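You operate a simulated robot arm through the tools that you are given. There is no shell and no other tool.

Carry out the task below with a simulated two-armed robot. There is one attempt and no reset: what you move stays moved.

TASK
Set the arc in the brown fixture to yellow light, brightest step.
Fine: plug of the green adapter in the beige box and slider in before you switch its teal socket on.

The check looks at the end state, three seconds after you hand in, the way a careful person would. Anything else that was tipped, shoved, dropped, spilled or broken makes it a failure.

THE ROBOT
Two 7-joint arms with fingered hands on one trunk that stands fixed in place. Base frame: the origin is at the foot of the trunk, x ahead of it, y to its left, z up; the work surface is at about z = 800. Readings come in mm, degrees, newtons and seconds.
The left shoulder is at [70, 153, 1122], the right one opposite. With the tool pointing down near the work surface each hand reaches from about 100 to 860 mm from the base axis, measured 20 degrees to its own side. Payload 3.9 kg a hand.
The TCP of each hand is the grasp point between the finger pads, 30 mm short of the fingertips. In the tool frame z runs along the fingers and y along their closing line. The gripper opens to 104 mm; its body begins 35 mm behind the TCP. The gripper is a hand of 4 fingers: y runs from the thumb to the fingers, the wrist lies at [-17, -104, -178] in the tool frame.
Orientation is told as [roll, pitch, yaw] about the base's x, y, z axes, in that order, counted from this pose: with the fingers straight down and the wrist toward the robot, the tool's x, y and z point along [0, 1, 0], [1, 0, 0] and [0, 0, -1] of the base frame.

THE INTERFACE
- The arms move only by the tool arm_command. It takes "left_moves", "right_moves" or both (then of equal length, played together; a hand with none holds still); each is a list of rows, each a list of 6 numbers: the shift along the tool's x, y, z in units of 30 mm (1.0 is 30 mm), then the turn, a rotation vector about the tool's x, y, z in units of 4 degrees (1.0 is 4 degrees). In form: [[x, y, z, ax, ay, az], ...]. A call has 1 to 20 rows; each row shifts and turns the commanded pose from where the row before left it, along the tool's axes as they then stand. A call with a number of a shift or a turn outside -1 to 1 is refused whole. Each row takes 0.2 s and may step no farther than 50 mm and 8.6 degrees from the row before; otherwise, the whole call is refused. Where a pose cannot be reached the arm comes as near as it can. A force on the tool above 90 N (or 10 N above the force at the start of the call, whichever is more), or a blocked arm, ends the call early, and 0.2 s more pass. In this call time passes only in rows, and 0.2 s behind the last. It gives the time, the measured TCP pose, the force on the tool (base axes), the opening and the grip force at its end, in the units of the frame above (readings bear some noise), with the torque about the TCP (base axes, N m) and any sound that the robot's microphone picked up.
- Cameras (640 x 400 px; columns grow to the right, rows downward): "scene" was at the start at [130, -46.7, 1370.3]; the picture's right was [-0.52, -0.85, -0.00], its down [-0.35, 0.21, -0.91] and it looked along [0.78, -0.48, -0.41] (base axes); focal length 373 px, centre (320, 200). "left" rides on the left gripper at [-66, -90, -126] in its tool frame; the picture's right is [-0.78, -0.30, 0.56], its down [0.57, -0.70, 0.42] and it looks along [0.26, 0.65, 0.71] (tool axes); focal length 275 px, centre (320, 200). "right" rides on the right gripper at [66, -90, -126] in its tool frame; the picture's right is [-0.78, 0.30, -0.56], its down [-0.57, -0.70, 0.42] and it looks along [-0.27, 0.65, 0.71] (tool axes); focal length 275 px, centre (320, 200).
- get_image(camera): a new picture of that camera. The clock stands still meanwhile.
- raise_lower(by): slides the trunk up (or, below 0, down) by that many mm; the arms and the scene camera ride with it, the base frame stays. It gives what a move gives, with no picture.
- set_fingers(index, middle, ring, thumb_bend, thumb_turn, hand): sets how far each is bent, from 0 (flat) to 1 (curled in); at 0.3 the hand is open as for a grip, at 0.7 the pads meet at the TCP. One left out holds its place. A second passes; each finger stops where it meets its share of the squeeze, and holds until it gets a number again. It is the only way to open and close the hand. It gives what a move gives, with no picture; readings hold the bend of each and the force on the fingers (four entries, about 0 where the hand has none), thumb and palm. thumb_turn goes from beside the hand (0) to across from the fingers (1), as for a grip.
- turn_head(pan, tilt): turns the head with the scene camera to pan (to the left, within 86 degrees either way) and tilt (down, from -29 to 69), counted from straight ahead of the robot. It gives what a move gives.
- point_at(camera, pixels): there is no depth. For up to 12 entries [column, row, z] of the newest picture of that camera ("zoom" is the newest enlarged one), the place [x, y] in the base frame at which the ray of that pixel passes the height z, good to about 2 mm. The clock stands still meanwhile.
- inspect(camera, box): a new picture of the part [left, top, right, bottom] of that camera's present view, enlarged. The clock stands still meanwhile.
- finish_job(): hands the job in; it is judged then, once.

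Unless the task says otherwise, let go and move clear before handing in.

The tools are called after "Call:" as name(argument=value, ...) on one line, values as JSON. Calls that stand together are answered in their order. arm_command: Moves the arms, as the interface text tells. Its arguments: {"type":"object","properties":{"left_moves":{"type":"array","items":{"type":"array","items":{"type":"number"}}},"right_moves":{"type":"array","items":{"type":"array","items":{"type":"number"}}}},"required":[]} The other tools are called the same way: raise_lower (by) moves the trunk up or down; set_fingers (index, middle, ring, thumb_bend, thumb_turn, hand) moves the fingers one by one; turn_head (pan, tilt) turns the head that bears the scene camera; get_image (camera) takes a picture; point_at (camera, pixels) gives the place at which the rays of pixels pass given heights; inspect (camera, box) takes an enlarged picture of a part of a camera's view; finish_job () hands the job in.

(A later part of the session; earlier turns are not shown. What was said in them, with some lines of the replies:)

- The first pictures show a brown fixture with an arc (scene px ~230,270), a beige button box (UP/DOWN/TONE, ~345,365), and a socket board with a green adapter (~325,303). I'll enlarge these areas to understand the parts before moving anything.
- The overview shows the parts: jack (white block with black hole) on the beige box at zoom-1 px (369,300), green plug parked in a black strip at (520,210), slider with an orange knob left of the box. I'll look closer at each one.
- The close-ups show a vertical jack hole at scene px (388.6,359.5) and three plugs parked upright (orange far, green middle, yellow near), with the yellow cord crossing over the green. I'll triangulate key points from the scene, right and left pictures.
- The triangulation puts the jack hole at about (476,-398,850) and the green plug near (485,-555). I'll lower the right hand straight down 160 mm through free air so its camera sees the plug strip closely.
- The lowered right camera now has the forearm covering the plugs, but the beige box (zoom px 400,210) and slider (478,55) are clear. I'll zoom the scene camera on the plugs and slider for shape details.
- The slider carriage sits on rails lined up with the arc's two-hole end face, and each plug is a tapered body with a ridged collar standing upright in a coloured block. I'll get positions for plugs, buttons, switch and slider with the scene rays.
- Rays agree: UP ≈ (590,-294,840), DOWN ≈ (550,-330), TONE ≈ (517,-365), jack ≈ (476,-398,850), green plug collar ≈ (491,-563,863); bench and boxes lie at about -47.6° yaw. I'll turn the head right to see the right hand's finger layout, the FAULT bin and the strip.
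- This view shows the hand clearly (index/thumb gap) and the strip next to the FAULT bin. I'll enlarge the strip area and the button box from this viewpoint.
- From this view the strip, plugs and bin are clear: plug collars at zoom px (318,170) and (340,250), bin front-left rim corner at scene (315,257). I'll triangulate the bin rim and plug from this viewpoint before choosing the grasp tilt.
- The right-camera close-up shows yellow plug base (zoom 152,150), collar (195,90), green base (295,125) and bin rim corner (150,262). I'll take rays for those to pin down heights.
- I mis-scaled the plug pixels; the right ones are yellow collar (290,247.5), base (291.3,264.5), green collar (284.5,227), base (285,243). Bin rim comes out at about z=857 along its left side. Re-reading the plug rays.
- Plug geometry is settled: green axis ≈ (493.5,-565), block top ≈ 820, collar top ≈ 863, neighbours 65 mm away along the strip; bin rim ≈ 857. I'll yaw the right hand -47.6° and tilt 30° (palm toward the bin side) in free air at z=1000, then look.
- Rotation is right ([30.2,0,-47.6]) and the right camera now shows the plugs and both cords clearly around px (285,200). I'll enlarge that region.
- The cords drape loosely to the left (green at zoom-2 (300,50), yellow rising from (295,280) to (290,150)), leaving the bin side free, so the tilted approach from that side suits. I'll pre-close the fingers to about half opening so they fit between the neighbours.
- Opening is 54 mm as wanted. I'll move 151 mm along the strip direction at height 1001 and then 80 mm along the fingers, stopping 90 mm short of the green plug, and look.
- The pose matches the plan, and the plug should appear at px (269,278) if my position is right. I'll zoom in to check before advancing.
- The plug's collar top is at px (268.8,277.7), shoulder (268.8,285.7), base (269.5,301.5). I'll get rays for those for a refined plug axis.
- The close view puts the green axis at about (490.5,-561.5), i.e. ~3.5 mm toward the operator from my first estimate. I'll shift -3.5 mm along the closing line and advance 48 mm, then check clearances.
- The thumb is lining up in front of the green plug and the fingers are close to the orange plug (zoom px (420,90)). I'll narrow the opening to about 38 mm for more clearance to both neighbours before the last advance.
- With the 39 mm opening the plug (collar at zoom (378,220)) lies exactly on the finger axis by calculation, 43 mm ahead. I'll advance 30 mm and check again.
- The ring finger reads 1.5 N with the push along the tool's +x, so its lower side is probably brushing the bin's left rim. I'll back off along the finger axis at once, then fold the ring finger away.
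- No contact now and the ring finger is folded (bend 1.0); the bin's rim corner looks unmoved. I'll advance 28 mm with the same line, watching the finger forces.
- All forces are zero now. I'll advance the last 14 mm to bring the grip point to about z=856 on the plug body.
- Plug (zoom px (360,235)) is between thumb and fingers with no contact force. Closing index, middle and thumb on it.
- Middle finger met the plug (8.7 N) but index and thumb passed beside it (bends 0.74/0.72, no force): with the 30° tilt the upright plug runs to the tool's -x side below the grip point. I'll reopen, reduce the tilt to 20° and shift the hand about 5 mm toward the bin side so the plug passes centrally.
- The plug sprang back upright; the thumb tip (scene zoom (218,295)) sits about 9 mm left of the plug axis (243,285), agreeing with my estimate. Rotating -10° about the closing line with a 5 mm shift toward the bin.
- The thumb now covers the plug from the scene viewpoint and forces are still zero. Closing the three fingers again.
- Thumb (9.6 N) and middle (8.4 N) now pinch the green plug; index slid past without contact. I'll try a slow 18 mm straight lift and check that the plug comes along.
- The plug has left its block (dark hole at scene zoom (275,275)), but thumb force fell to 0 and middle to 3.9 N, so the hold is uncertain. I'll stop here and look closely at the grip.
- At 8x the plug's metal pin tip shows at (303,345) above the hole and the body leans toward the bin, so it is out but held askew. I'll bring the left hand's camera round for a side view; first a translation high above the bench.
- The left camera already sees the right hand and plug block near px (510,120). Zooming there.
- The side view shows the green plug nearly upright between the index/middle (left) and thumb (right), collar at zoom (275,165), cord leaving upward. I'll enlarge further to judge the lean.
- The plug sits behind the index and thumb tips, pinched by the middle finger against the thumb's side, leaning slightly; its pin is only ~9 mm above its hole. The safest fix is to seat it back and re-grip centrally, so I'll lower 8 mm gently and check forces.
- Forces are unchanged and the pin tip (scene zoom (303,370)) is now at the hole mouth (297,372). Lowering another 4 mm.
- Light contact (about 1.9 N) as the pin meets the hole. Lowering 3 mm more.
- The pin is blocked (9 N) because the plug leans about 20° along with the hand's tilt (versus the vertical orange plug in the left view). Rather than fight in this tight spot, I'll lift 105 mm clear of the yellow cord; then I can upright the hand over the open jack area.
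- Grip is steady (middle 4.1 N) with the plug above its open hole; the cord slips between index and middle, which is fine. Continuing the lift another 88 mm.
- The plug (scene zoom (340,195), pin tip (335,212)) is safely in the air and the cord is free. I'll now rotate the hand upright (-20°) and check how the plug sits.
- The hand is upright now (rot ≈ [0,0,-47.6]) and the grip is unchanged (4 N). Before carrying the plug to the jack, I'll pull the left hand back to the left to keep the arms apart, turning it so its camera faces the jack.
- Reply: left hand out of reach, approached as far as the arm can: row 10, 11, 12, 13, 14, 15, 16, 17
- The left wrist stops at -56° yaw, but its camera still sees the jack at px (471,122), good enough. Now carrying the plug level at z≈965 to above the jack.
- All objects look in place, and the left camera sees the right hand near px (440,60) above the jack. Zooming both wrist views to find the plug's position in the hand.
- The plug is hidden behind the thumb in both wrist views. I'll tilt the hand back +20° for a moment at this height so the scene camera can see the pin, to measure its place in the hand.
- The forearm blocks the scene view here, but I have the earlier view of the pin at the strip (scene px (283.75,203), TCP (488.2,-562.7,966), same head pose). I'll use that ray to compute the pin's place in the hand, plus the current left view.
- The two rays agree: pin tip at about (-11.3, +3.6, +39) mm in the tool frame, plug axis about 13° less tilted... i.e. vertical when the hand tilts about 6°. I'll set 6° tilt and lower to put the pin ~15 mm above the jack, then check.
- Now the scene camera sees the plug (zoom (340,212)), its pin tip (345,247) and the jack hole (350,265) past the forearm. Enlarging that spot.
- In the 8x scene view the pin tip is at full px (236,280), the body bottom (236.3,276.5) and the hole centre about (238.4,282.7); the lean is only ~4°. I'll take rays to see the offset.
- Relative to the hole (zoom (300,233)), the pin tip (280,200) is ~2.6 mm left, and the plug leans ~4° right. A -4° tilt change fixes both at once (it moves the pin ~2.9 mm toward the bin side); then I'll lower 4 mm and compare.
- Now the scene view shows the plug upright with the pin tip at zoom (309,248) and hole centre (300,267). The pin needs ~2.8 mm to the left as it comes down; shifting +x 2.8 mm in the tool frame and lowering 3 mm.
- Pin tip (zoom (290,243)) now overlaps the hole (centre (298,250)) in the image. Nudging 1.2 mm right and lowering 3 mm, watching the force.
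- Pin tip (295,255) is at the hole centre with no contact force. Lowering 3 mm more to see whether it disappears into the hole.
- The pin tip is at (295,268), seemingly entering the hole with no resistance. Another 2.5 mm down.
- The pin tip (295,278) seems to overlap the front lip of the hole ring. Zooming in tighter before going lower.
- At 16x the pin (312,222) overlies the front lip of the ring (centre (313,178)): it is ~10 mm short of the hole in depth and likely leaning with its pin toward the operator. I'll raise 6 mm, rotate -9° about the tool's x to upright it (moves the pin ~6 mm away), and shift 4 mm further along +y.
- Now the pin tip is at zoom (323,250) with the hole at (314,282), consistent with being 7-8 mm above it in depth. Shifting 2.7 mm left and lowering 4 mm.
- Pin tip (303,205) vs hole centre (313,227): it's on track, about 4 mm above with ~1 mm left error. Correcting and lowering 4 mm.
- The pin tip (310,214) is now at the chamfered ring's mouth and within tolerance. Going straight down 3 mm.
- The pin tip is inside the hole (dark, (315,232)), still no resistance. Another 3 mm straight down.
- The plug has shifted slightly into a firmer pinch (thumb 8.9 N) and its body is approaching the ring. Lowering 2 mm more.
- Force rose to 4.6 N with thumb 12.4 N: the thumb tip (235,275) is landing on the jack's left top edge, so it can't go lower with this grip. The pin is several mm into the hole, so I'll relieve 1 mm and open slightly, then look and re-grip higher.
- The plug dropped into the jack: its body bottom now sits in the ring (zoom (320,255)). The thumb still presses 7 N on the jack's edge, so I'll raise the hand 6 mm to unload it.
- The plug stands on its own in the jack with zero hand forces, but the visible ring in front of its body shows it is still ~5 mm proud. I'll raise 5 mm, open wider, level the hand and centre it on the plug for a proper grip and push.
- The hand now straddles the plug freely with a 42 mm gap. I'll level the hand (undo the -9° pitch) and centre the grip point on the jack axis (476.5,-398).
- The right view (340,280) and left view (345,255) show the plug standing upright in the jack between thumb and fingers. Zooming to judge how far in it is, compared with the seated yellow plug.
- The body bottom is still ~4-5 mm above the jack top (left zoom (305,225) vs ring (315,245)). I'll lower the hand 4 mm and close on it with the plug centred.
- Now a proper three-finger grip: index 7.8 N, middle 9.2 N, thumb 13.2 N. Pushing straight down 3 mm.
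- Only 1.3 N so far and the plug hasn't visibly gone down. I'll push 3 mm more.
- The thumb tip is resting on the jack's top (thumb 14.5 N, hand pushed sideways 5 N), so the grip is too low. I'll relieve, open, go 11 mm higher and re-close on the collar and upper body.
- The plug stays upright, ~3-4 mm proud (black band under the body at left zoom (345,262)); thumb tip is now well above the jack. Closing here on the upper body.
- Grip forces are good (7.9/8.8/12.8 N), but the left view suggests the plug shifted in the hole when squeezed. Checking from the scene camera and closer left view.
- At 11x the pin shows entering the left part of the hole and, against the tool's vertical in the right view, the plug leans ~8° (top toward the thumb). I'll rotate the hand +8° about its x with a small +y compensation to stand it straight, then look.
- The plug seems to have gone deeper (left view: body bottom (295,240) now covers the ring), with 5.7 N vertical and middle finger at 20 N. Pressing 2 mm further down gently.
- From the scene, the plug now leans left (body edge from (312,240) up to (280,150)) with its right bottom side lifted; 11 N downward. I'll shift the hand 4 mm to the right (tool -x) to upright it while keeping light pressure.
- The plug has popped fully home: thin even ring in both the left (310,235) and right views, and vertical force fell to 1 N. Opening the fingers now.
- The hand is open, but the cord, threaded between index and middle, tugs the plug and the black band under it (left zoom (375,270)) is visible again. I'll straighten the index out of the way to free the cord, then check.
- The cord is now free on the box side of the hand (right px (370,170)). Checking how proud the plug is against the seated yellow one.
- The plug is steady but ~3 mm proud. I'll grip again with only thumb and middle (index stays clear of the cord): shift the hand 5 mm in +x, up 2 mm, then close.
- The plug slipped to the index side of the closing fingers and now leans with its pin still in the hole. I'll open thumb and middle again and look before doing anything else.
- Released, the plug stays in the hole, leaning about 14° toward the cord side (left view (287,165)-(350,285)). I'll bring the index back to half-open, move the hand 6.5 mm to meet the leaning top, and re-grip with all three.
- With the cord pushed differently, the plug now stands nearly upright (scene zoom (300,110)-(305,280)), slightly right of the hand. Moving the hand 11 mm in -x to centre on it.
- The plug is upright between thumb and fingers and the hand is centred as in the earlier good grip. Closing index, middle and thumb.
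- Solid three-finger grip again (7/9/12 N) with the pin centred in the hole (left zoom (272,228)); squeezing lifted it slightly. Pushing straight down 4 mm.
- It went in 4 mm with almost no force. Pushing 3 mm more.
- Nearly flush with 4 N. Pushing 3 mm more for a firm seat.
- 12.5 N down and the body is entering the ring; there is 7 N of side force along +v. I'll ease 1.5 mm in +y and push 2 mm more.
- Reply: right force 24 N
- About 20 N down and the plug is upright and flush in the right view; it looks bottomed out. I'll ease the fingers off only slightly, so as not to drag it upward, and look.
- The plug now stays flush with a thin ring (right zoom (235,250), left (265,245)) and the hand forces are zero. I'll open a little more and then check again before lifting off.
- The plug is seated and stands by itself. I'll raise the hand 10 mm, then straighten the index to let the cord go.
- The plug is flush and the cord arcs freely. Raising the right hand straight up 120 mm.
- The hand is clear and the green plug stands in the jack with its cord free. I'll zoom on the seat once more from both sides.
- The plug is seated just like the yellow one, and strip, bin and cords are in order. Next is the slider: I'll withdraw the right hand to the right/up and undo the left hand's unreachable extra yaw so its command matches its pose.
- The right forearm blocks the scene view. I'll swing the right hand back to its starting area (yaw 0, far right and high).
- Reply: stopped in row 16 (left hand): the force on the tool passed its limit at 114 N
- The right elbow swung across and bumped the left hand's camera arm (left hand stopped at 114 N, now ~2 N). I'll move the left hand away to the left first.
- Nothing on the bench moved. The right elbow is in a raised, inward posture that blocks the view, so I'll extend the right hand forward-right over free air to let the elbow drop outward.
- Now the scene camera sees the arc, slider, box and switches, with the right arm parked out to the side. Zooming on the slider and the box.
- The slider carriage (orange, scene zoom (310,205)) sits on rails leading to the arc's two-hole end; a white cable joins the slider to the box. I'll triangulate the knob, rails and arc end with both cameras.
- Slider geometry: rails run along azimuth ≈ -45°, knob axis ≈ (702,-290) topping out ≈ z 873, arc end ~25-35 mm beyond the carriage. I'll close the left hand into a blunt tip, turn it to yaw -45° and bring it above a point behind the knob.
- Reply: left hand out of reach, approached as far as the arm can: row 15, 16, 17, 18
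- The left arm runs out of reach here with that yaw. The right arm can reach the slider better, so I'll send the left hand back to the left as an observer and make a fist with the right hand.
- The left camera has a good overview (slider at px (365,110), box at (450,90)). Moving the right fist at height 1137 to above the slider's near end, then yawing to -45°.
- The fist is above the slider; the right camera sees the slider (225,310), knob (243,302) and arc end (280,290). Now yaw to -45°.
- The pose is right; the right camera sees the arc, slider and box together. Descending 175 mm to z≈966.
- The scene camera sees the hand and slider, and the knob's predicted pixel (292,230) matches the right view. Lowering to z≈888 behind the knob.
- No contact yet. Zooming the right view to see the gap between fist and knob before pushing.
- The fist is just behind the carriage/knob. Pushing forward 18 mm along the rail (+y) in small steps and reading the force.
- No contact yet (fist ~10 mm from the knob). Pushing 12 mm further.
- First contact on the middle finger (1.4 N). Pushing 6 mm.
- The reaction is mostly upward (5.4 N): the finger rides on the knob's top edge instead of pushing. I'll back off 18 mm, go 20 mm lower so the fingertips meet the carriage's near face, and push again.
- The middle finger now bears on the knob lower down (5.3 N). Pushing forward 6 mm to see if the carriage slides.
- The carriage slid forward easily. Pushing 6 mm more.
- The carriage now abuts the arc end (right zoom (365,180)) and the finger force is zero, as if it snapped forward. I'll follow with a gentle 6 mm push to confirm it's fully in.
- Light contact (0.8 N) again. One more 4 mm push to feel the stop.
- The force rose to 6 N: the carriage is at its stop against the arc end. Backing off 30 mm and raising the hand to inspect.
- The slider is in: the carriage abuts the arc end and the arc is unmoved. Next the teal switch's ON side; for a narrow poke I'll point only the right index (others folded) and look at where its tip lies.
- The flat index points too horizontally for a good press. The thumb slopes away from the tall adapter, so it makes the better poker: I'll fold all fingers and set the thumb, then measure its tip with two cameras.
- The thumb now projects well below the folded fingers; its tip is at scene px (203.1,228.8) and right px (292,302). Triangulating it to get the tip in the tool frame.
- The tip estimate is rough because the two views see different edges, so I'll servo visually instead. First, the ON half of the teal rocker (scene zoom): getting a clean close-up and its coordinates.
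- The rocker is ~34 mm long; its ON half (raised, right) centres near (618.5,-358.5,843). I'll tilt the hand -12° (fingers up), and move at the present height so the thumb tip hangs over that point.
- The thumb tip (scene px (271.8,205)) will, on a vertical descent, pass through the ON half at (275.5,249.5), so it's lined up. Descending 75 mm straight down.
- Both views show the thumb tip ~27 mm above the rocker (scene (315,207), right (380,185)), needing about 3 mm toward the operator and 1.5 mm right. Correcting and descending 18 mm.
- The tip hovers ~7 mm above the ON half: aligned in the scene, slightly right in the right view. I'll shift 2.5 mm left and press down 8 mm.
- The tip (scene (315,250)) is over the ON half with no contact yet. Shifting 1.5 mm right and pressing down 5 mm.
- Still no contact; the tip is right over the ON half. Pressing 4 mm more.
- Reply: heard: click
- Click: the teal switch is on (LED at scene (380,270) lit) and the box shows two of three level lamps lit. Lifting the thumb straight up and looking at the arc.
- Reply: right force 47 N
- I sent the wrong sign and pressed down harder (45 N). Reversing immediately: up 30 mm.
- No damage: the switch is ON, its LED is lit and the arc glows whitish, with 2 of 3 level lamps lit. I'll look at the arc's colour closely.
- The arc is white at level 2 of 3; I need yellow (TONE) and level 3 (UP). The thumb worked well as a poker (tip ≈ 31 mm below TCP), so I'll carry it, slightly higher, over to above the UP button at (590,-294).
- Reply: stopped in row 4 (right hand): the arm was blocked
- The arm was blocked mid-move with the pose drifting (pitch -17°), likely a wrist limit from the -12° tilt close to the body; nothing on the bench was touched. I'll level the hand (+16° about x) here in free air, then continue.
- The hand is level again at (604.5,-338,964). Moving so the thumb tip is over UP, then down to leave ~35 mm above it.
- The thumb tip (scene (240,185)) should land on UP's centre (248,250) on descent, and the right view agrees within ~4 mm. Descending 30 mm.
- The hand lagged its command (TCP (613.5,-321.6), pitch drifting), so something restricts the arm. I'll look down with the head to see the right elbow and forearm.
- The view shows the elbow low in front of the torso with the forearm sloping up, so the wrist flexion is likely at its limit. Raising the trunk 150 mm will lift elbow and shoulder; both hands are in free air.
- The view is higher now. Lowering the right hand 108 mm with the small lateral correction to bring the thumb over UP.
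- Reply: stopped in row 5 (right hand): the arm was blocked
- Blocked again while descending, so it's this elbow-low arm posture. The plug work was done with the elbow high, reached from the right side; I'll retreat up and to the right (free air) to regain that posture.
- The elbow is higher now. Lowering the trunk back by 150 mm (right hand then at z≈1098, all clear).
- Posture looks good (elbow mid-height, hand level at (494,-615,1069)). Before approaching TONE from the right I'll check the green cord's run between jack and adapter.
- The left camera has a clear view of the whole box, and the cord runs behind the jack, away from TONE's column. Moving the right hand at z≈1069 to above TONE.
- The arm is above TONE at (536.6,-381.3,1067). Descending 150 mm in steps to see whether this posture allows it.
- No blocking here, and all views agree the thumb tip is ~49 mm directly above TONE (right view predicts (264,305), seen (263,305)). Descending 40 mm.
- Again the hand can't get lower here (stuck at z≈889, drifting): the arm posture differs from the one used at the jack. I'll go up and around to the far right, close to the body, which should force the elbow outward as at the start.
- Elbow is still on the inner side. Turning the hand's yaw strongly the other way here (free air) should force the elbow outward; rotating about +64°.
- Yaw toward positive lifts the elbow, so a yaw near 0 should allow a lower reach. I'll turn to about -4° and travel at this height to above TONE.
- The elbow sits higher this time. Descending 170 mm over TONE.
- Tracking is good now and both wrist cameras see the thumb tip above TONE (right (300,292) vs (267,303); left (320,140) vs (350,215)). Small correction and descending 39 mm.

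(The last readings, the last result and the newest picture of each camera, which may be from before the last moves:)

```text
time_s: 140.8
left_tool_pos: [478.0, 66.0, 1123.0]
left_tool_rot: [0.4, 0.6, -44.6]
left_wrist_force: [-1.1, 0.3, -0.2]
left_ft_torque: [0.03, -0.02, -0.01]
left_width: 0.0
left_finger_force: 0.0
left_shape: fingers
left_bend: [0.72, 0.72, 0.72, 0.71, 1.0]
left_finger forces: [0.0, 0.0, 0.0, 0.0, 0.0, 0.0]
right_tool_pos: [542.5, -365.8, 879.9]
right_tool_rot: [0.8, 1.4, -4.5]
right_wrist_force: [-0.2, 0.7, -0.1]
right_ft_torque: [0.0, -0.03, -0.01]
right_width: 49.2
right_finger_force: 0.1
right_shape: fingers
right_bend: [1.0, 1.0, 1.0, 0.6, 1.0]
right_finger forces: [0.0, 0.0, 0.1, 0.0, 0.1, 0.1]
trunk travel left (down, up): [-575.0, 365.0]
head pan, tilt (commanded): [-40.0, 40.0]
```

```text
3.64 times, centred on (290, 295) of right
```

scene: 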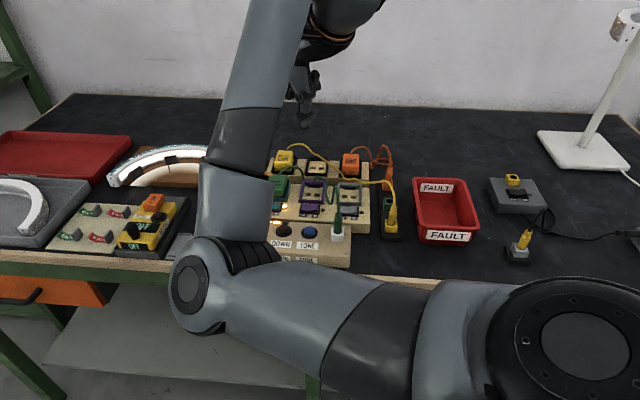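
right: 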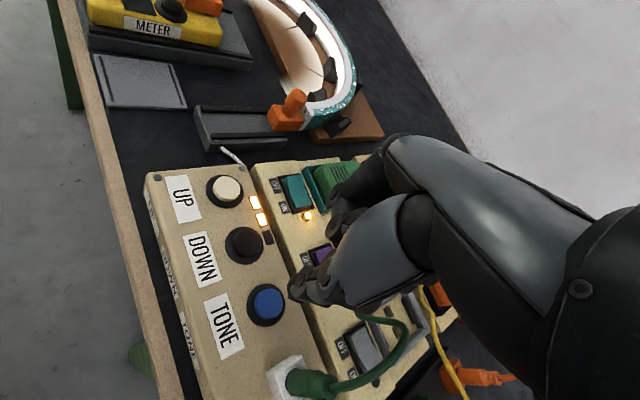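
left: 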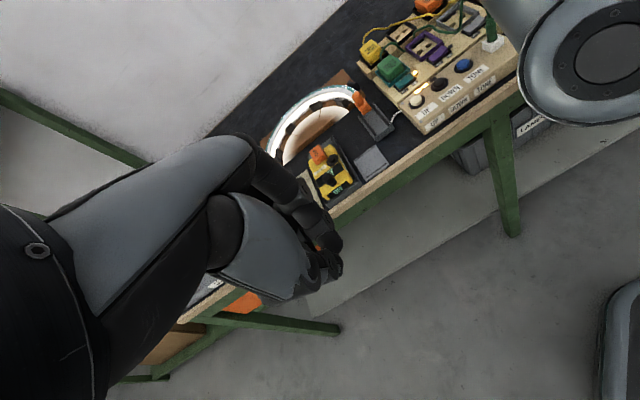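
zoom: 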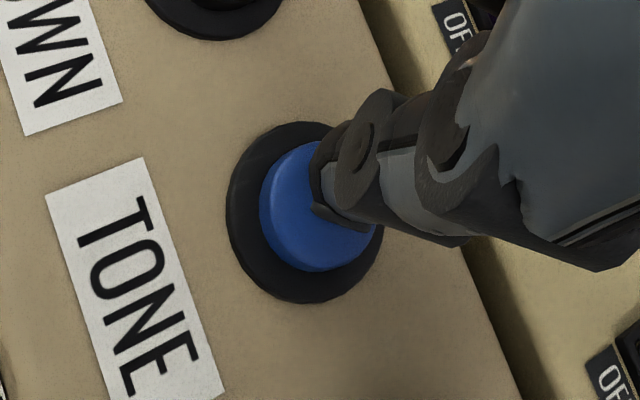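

The thumb tip is centred over TONE (right zoom (335,215)). Lowering 8 mm gently.

Call:
arm_command(right_moves=[[0, 0, 0.13, 0, 0, 0], [0, 0, 0.13, 0, 0, 0]])

Call:
inspect(camera="left", box=[420, 10, 510, 100])

```text
time_s: 141.4
left_tool_pos: [476.9, 64.3, 1123.7]
left_tool_rot: [0.5, 0.7, -44.7]
left_wrist_force: [0.9, 0.2, -1.1]
left_ft_torque: [-0.04, 0.01, -0.01]
left_width: 0.0
left_finger_force: 0.0
left_shape: fingers
left_bend: [0.72, 0.72, 0.72, 0.71, 1.0]
left_finger forces: [0.0, 0.0, 0.0, 0.0, 0.0, 0.0]
right_tool_pos: [542.5, -364.5, 872.7]
right_tool_rot: [1.0, 1.4, -4.6]
right_wrist_force: [-0.7, -0.1, 1.3]
right_ft_torque: [0.0, 0.06, 0.01]
right_width: 49.3
right_finger_force: 1.1
right_shape: fingers
right_bend: [1.0, 1.0, 1.0, 0.6, 1.0]
right_finger forces: [0.1, 0.0, 0.0, 0.0, 2.0, 0.0]
trunk travel left (down, up): [-575.0, 365.0]
head pan, tilt (commanded): [-40.0, 40.0]
heard: click
```

```text
4.44 times, centred on (465, 55) of left
```

zoom: 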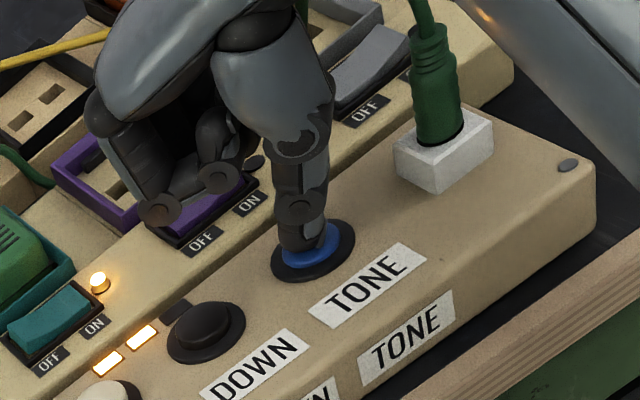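

Click on TONE with only 2 N. Lifting straight up 24 mm (negative z) and checking the arc's colour.

Call:
arm_command(right_moves=[[0, 0, -0.4, 0, 0, 0], [0, 0, -0.4, 0, 0, 0]])

Call:
inspect(camera="left", box=[250, 60, 400, 180])

Call:
inspect(camera="left", box=[390, 0, 520, 120])

Call:
get_image(camera="scene")

```text
time_s: 142.0
left_tool_pos: [477.4, 65.4, 1123.9]
left_tool_rot: [0.5, 0.7, -44.7]
left_wrist_force: [-0.1, -0.2, -0.1]
left_ft_torque: [0.02, 0.01, 0.03]
left_width: 0.2
left_finger_force: 0.0
left_shape: fingers
left_bend: [0.72, 0.72, 0.72, 0.71, 1.0]
left_finger forces: [0.1, 0.1, 0.0, 0.0, 0.1, 0.0]
right_tool_pos: [541.1, -365.2, 895.1]
right_tool_rot: [0.8, 1.4, -4.6]
right_wrist_force: [0.1, 1.1, -0.7]
right_ft_torque: [0.01, 0.0, -0.01]
right_width: 49.3
right_finger_force: 0.1
right_shape: fingers
right_bend: [1.0, 1.0, 1.0, 0.6, 1.0]
right_finger forces: [0.0, 0.0, 0.0, 0.0, 0.1, 0.1]
trunk travel left (down, up): [-575.0, 365.0]
head pan, tilt (commanded): [-40.0, 40.0]
```

```text
3.33 times, centred on (325, 120) of left
```

zoom: 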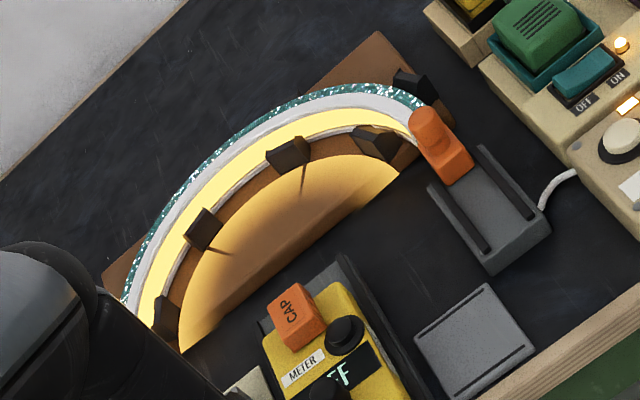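

```text
3.33 times, centred on (455, 60) of left
```

zoom: 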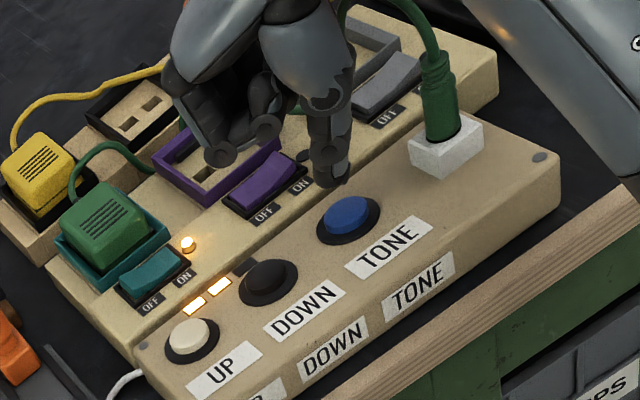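

```text
taken
```

scene: 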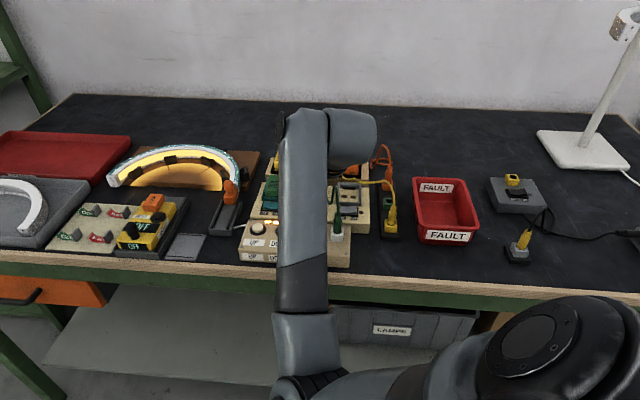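

The arc is now yellow; level still 2 of 3. Raising and moving over to the UP button at (590.5,-294).

Call:
arm_command(right_moves=[[0, 0, -0.9, 0, 0, 0], [0.645, 0.567, 0, 0, 0, 0], [0.645, 0.567, 0, 0, 0, 0], [0.645, 0.567, 0, 0, 0, 0], [0.645, 0.567, 0, 0, 0, 0]])

Call:
get_image(camera="right")

Call:
inspect(camera="left", box=[350, 30, 480, 150])

```text
time_s: 143.2
left_tool_pos: [476.8, 65.3, 1123.3]
left_tool_rot: [0.4, 0.7, -44.6]
left_wrist_force: [0.9, 0.0, -0.3]
left_ft_torque: [-0.03, 0.03, 0.01]
left_width: 0.0
left_finger_force: 0.1
left_shape: fingers
left_bend: [0.72, 0.72, 0.72, 0.71, 1.0]
left_finger forces: [0.0, 0.1, 0.0, 0.0, 0.0, 0.0]
right_tool_pos: [619.3, -291.8, 924.5]
right_tool_rot: [0.8, 1.4, -4.5]
right_wrist_force: [0.1, 0.2, -0.3]
right_ft_torque: [0.02, -0.03, -0.03]
right_width: 49.1
right_finger_force: 0.1
right_shape: fingers
right_bend: [1.0, 1.0, 1.0, 0.6, 1.0]
right_finger forces: [0.1, 0.0, 0.0, 0.1, 0.0, 0.0]
trunk travel left (down, up): [-575.0, 365.0]
head pan, tilt (commanded): [-40.0, 40.0]
```

```text
taken
```

right: 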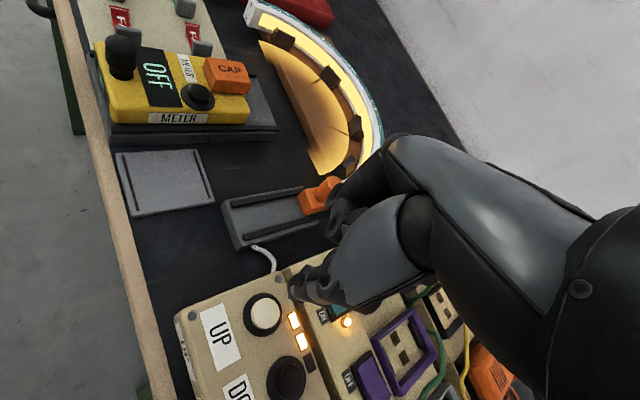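

```text
3.33 times, centred on (415, 90) of left
```

zoom: 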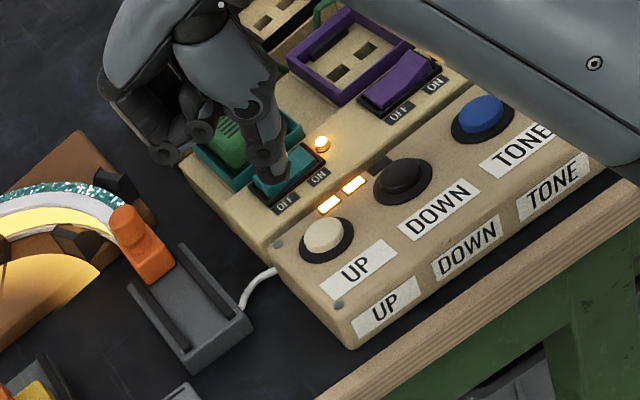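

UP is at right px (263,314), needing about 4-5 mm correction (-x, -y). Correcting and descending 40 mm.

Call:
arm_command(right_moves=[[-0.13, -0.15, 0.4, 0, 0, 0], [0, 0, 0.45, 0, 0, 0], [0, 0, 0.45, 0, 0, 0]])

Call:
inspect(camera="right", box=[230, 240, 350, 350])

Call:
inspect(camera="left", box=[370, 40, 460, 140])

```text
time_s: 144.0
left_tool_pos: [477.8, 64.8, 1123.6]
left_tool_rot: [0.3, 0.8, -44.7]
left_wrist_force: [0.3, -0.1, 0.6]
left_ft_torque: [0.01, 0.01, 0.0]
left_width: 0.0
left_finger_force: 0.2
left_shape: fingers
left_bend: [0.72, 0.72, 0.72, 0.71, 1.0]
left_finger forces: [0.0, 0.0, 0.0, 0.1, 0.0, 0.0]
right_tool_pos: [611.4, -296.8, 884.2]
right_tool_rot: [0.9, 1.5, -4.5]
right_wrist_force: [0.3, -0.8, 1.2]
right_ft_torque: [-0.04, 0.02, 0.02]
right_width: 49.2
right_finger_force: 0.0
right_shape: fingers
right_bend: [1.0, 1.0, 1.0, 0.6, 1.0]
right_finger forces: [0.0, 0.1, 0.0, 0.1, 0.0, 0.0]
trunk travel left (down, up): [-575.0, 365.0]
head pan, tilt (commanded): [-40.0, 40.0]
```

```text
3.64 times, centred on (290, 295) of right
```

zoom: 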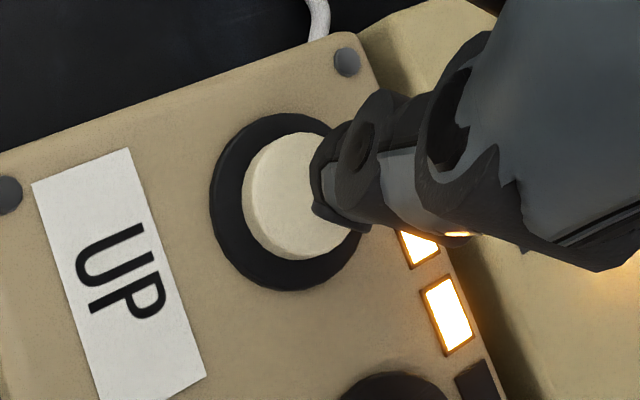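

```text
4.00 times, centred on (415, 90) of left
```

zoom: 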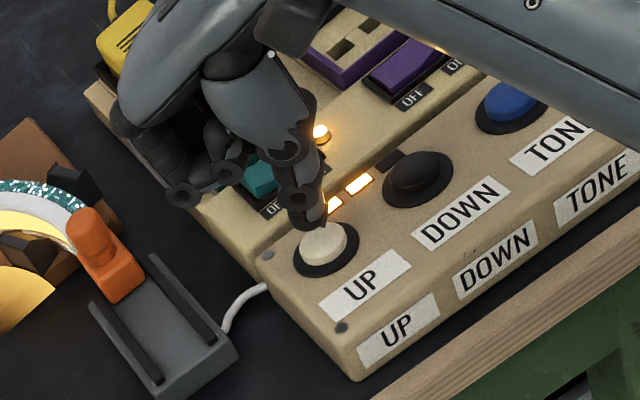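

The thumb is centred over UP as it was over TONE. Lowering 11 mm in small rows to press once.

Call:
arm_command(right_moves=[[0, -0.03, 0.13, 0, 0, 0], [0, 0, 0.13, 0, 0, 0], [0, 0, 0.1, 0, 0, 0]])

Call:
inspect(camera="left", box=[370, 40, 460, 140])

```text
time_s: 144.8
left_tool_pos: [476.9, 64.6, 1122.4]
left_tool_rot: [0.4, 0.7, -44.7]
left_wrist_force: [0.5, 0.7, 0.0]
left_ft_torque: [0.01, -0.02, 0.0]
left_width: 0.0
left_finger_force: 0.1
left_shape: fingers
left_bend: [0.72, 0.72, 0.72, 0.71, 1.0]
left_finger forces: [0.1, 0.0, 0.0, 0.0, 0.0, 0.0]
right_tool_pos: [611.6, -296.2, 873.3]
right_tool_rot: [0.8, 1.3, -4.6]
right_wrist_force: [0.2, -0.1, 0.7]
right_ft_torque: [0.0, 0.06, 0.02]
right_width: 49.3
right_finger_force: 0.4
right_shape: fingers
right_bend: [1.0, 1.0, 1.0, 0.6, 1.0]
right_finger forces: [0.0, 0.0, 0.1, 0.0, 0.9, 0.0]
trunk travel left (down, up): [-575.0, 365.0]
head pan, tilt (commanded): [-40.0, 40.0]
```

```text
4.00 times, centred on (415, 90) of left
```

zoom: 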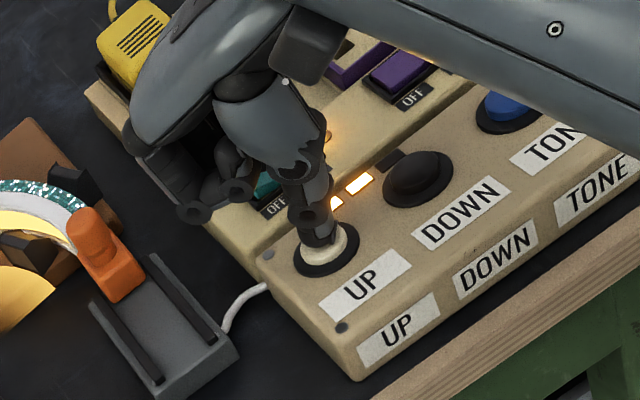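

Contact begins at 0.9 N but no click yet. Pressing 2 mm more.

Call:
arm_command(right_moves=[[0, 0, 0.07, 0, 0, 0]])

Call:
inspect(camera="left", box=[370, 40, 460, 140])

```text
time_s: 145.2
left_tool_pos: [477.4, 65.7, 1123.3]
left_tool_rot: [0.5, 0.7, -44.7]
left_wrist_force: [-0.5, 1.3, -0.2]
left_ft_torque: [0.0, 0.0, -0.04]
left_width: 0.2
left_finger_force: 0.1
left_shape: fingers
left_bend: [0.72, 0.72, 0.72, 0.71, 1.0]
left_finger forces: [0.0, 0.1, 0.0, 0.0, 0.0, 0.0]
right_tool_pos: [611.3, -296.3, 872.6]
right_tool_rot: [0.8, 1.3, -4.6]
right_wrist_force: [0.3, -0.2, 2.5]
right_ft_torque: [0.0, 0.07, -0.02]
right_width: 49.4
right_finger_force: 1.1
right_shape: fingers
right_bend: [1.0, 1.0, 1.0, 0.6, 1.0]
right_finger forces: [0.1, 0.0, 0.0, 0.0, 2.3, 0.0]
trunk travel left (down, up): [-575.0, 365.0]
head pan, tilt (commanded): [-40.0, 40.0]
heard: click
```

```text
4.00 times, centred on (415, 90) of left
```

zoom: 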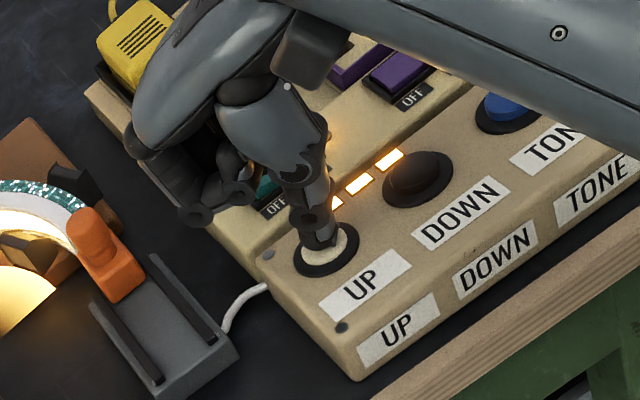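

Click, and all three level lamps are lit (third at (390,158)). Lifting straight up (negative z) 75 mm and inspecting the result.

Call:
arm_command(right_moves=[[0, 0, -0.5, 0, 0, 0], [0, 0, -1, 0, 0, 0], [0, 0, -1, 0, 0, 0]])

Call:
get_image(camera="left")

Call:
inspect(camera="left", box=[250, 60, 400, 180])

Call:
get_image(camera="scene")

Call:
get_image(camera="right")

```text
time_s: 146.0
left_tool_pos: [476.8, 65.5, 1122.9]
left_tool_rot: [0.4, 0.7, -44.7]
left_wrist_force: [0.5, 1.0, 0.5]
left_ft_torque: [-0.01, -0.02, 0.0]
left_width: 0.0
left_finger_force: 0.1
left_shape: fingers
left_bend: [0.72, 0.72, 0.72, 0.71, 1.0]
left_finger forces: [0.0, 0.0, 0.1, 0.0, 0.1, 0.0]
right_tool_pos: [610.2, -298.0, 948.2]
right_tool_rot: [0.8, 1.4, -4.6]
right_wrist_force: [0.6, -0.5, 0.6]
right_ft_torque: [-0.02, -0.05, 0.0]
right_width: 49.1
right_finger_force: 0.0
right_shape: fingers
right_bend: [1.0, 1.0, 1.0, 0.6, 1.0]
right_finger forces: [0.0, 0.1, 0.1, 0.1, 0.1, 0.1]
trunk travel left (down, up): [-575.0, 365.0]
head pan, tilt (commanded): [-40.0, 40.0]
```

```text
taken
```

left: 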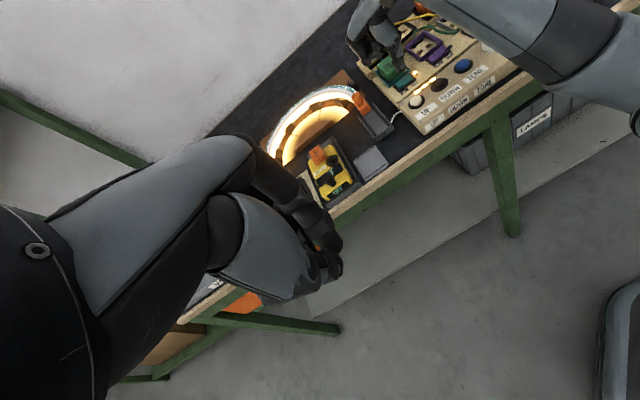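

```text
3.33 times, centred on (325, 120) of left
```

zoom: 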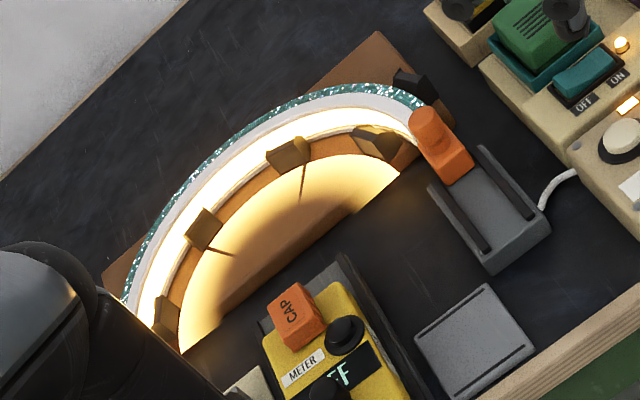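

```text
taken
```

scene: 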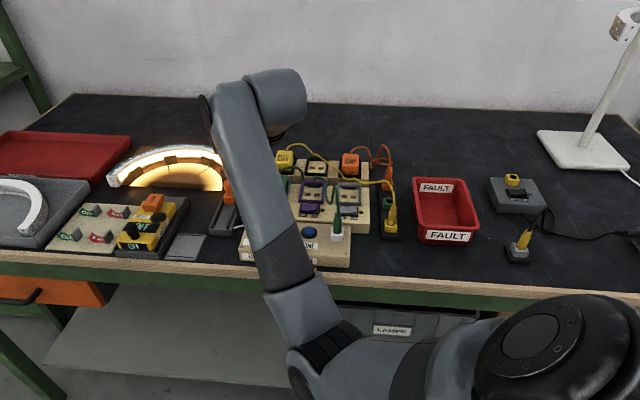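

```text
taken
```

right: 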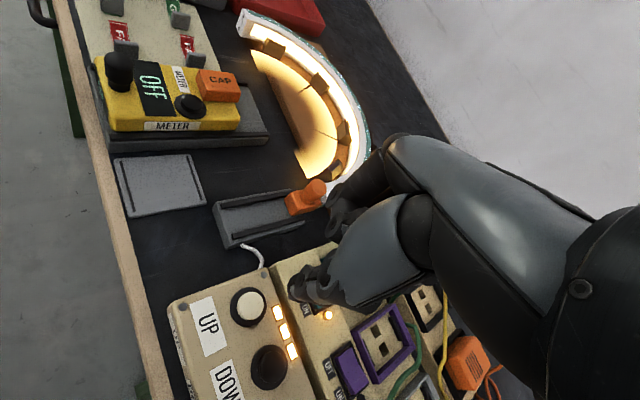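

All three lamps are lit and the arc glows bright yellow. I'll zoom on the arc from the right and scene cameras to be sure of the hue and that nothing else changed.

Call:
inspect(camera="right", box=[220, 0, 400, 130])

Call:
inspect(camera="right", box=[160, 180, 340, 400])

Call:
inspect(camera="scene", box=[90, 130, 250, 250])

```text
3.08 times, centred on (310, 65) of right
```

zoom: 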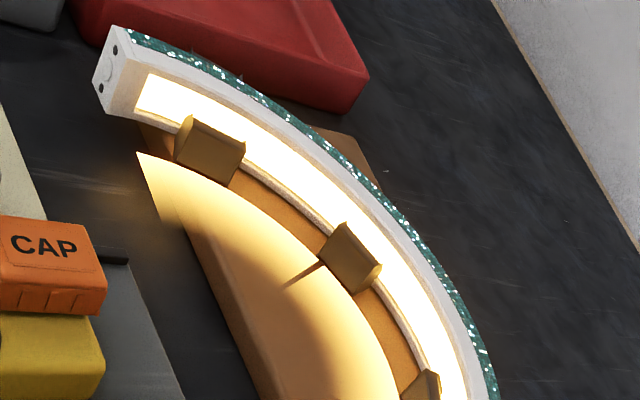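

```text
1.82 times, centred on (250, 290) of right
```

zoom: 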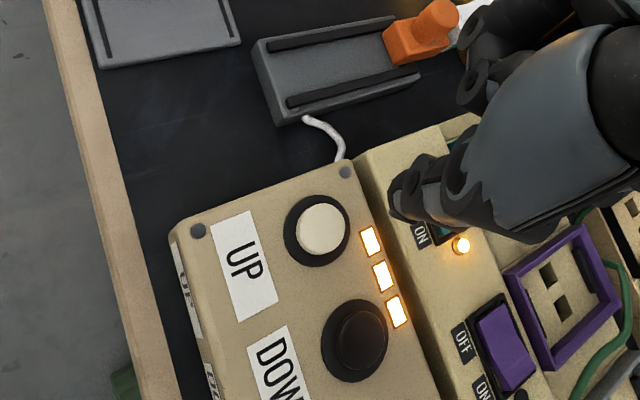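

```text
3.33 times, centred on (170, 190) of scene
```

zoom: 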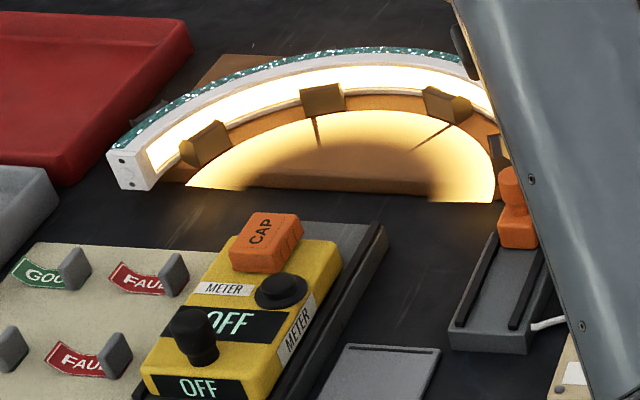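

The light is clearly yellow with all three steps lit. Now withdrawing the right hand: up 150 mm, then right over free air.

Call:
arm_command(right_moves=[[0, 0, -1, 0, 0, 0], [0, 0, -1, 0, 0, 0], [0, 0, -1, 0, 0, 0], [0, 0, -1, 0, 0, 0], [0, 0, -1, 0, 0, 0], [-0.95, -0.25, 0, 0, 0, 0], [-0.95, -0.25, 0, 0, 0, 0], [-0.95, -0.25, 0, 0, 0, 0], [-0.95, -0.25, 0, 0, 0, 0], [-0.95, -0.25, 0, 0, 0, 0], [-0.95, -0.25, 0, 0, 0, 0], [-0.95, -0.25, 0, 0, 0, 0], [-0.95, -0.25, 0, 0, 0, 0], [-0.95, -0.25, 0, 0, 0, 0], [-0.95, -0.25, 0, 0, 0, 0]])

Call:
turn_head(pan=-40, tilt=34)

Call:
get_image(camera="scene")

Call:
get_image(camera="left")

Call:
get_image(camera="right")

```text
time_s: 149.2
left_tool_pos: [477.4, 62.7, 1124.1]
left_tool_rot: [0.5, 0.8, -44.7]
left_wrist_force: [-0.6, 0.5, 0.0]
left_ft_torque: [0.02, -0.02, -0.01]
left_width: 0.0
left_finger_force: 0.0
left_shape: fingers
left_bend: [0.72, 0.72, 0.72, 0.71, 1.0]
left_finger forces: [0.0, 0.0, 0.0, 0.0, 0.0, 0.1]
right_tool_pos: [516.1, -581.3, 1094.1]
right_tool_rot: [0.9, 1.5, -4.6]
right_wrist_force: [-0.5, -0.7, -0.5]
right_ft_torque: [0.01, 0.01, -0.02]
right_width: 49.1
right_finger_force: 0.0
right_shape: fingers
right_bend: [1.0, 1.0, 1.0, 0.6, 1.0]
right_finger forces: [0.0, 0.0, 0.1, 0.0, 0.0, 0.0]
trunk travel left (down, up): [-575.0, 365.0]
head pan, tilt (commanded): [-40.0, 40.0]
```

```text
time_s: 149.9
left_tool_pos: [477.6, 66.4, 1123.5]
left_tool_rot: [0.5, 0.7, -44.7]
left_wrist_force: [-0.3, 0.1, -0.9]
left_ft_torque: [-0.05, 0.02, -0.02]
left_width: 0.2
left_finger_force: 0.0
left_shape: fingers
left_bend: [0.72, 0.72, 0.72, 0.71, 1.0]
left_finger forces: [0.1, 0.0, 0.1, 0.1, 0.0, 0.1]
right_tool_pos: [517.1, -577.7, 1093.5]
right_tool_rot: [0.8, 1.5, -4.5]
right_wrist_force: [-0.3, 0.0, -0.2]
right_ft_torque: [0.04, 0.01, 0.0]
right_width: 49.1
right_finger_force: 0.0
right_shape: fingers
right_bend: [1.0, 1.0, 1.0, 0.6, 1.0]
right_finger forces: [0.1, 0.0, 0.0, 0.0, 0.0, 0.1]
trunk travel left (down, up): [-575.0, 365.0]
head pan, tilt (commanded): [-40.0, 34.0]
```

```text
taken
```

scene: 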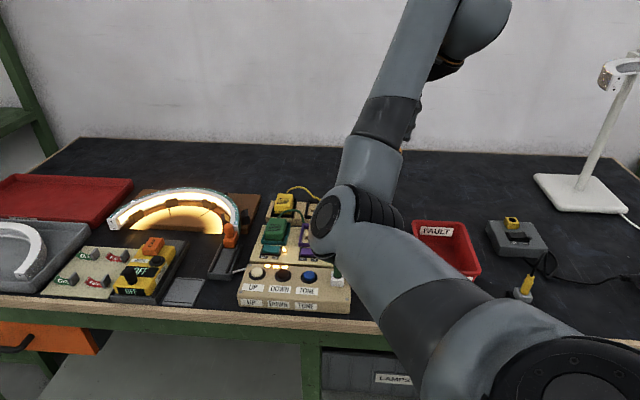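

```text
taken
```

left: 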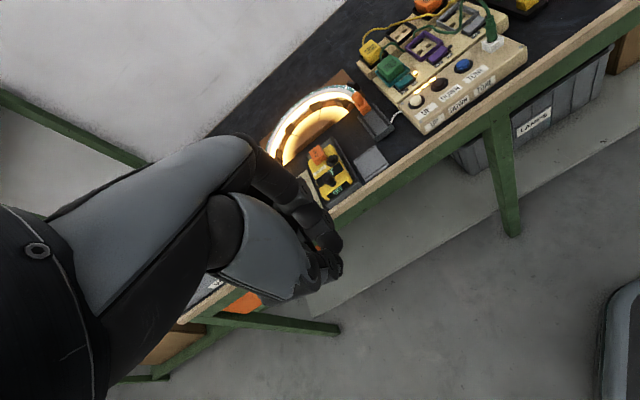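

```text
taken
```

right: 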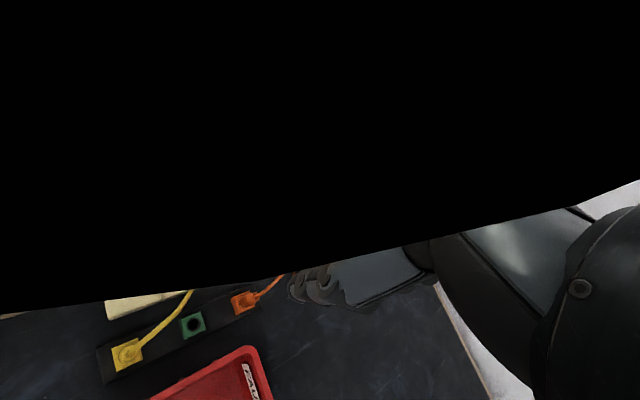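

Both hands are clear. A last close check of the box, plug, switches, strip and arc from the left camera.

Call:
inspect(camera="left", box=[340, 0, 530, 150])

Call:
inspect(camera="left", box=[450, 0, 540, 70])

Call:
inspect(camera="scene", box=[90, 170, 350, 320])

```text
2.67 times, centred on (435, 75) of left
```

zoom: 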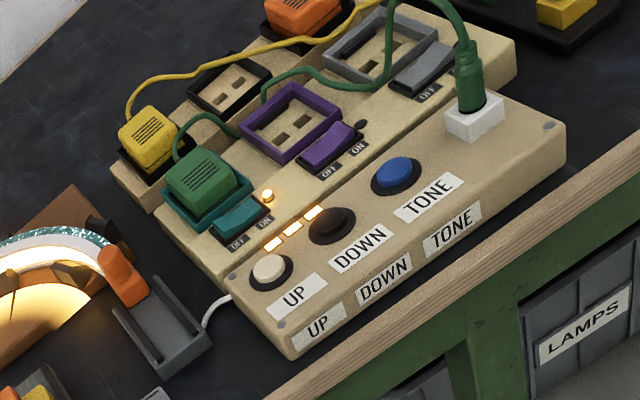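

```text
5.71 times, centred on (495, 35) of left
```

zoom: 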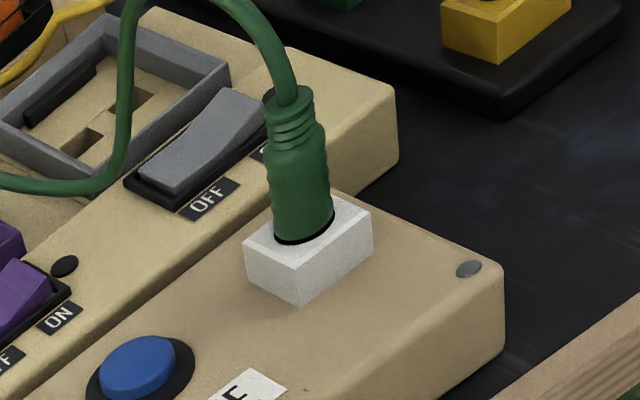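

```text
2.46 times, centred on (220, 245) of scene
```

zoom: 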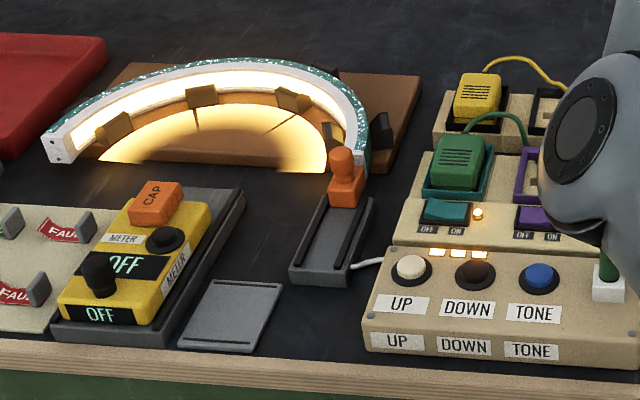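

The green plug is fully seated in the beige box, and the slider is in against the arc. The teal switch is on with its LED lit, and purple and grey are still off. All three level lamps are lit and the arc shines yellow, with nothing else displaced and both hands clear. Handing in.

Call:
finish_job()

```text
The job is handed in.
```

The arc in the brown fixture is lit yellow at its brightest step, with all three level lamps on the beige box lit. I've handed the job in, but no verdict has come back.

- **Before switching on:** the green adapter's plug was seated in the beige box and the slider was in against the arc. Only then did I switch on the teal socket; its LED is lit.
- **Light setting:** the arc came on white at step 2 of 3. One press of TONE made it yellow and one press of UP took it to step 3.
- **Hard press on the switch:** right after the teal switch clicked on, I sent a move in the wrong direction and pressed it at about 45 N before lifting off. The switch and board looked undamaged and in place afterwards.
- **Arms touched:** at one point my right elbow bumped the left hand's camera arm. Nothing on the bench was involved.
- **Bin brushed:** a finger lightly touched what I think was the FAULT bin's rim (1.5 N) early on. The bin looked unmoved.

In the last pictures nothing else had been tipped or moved, the purple and grey switches were still off, and both hands were clear of the bench.
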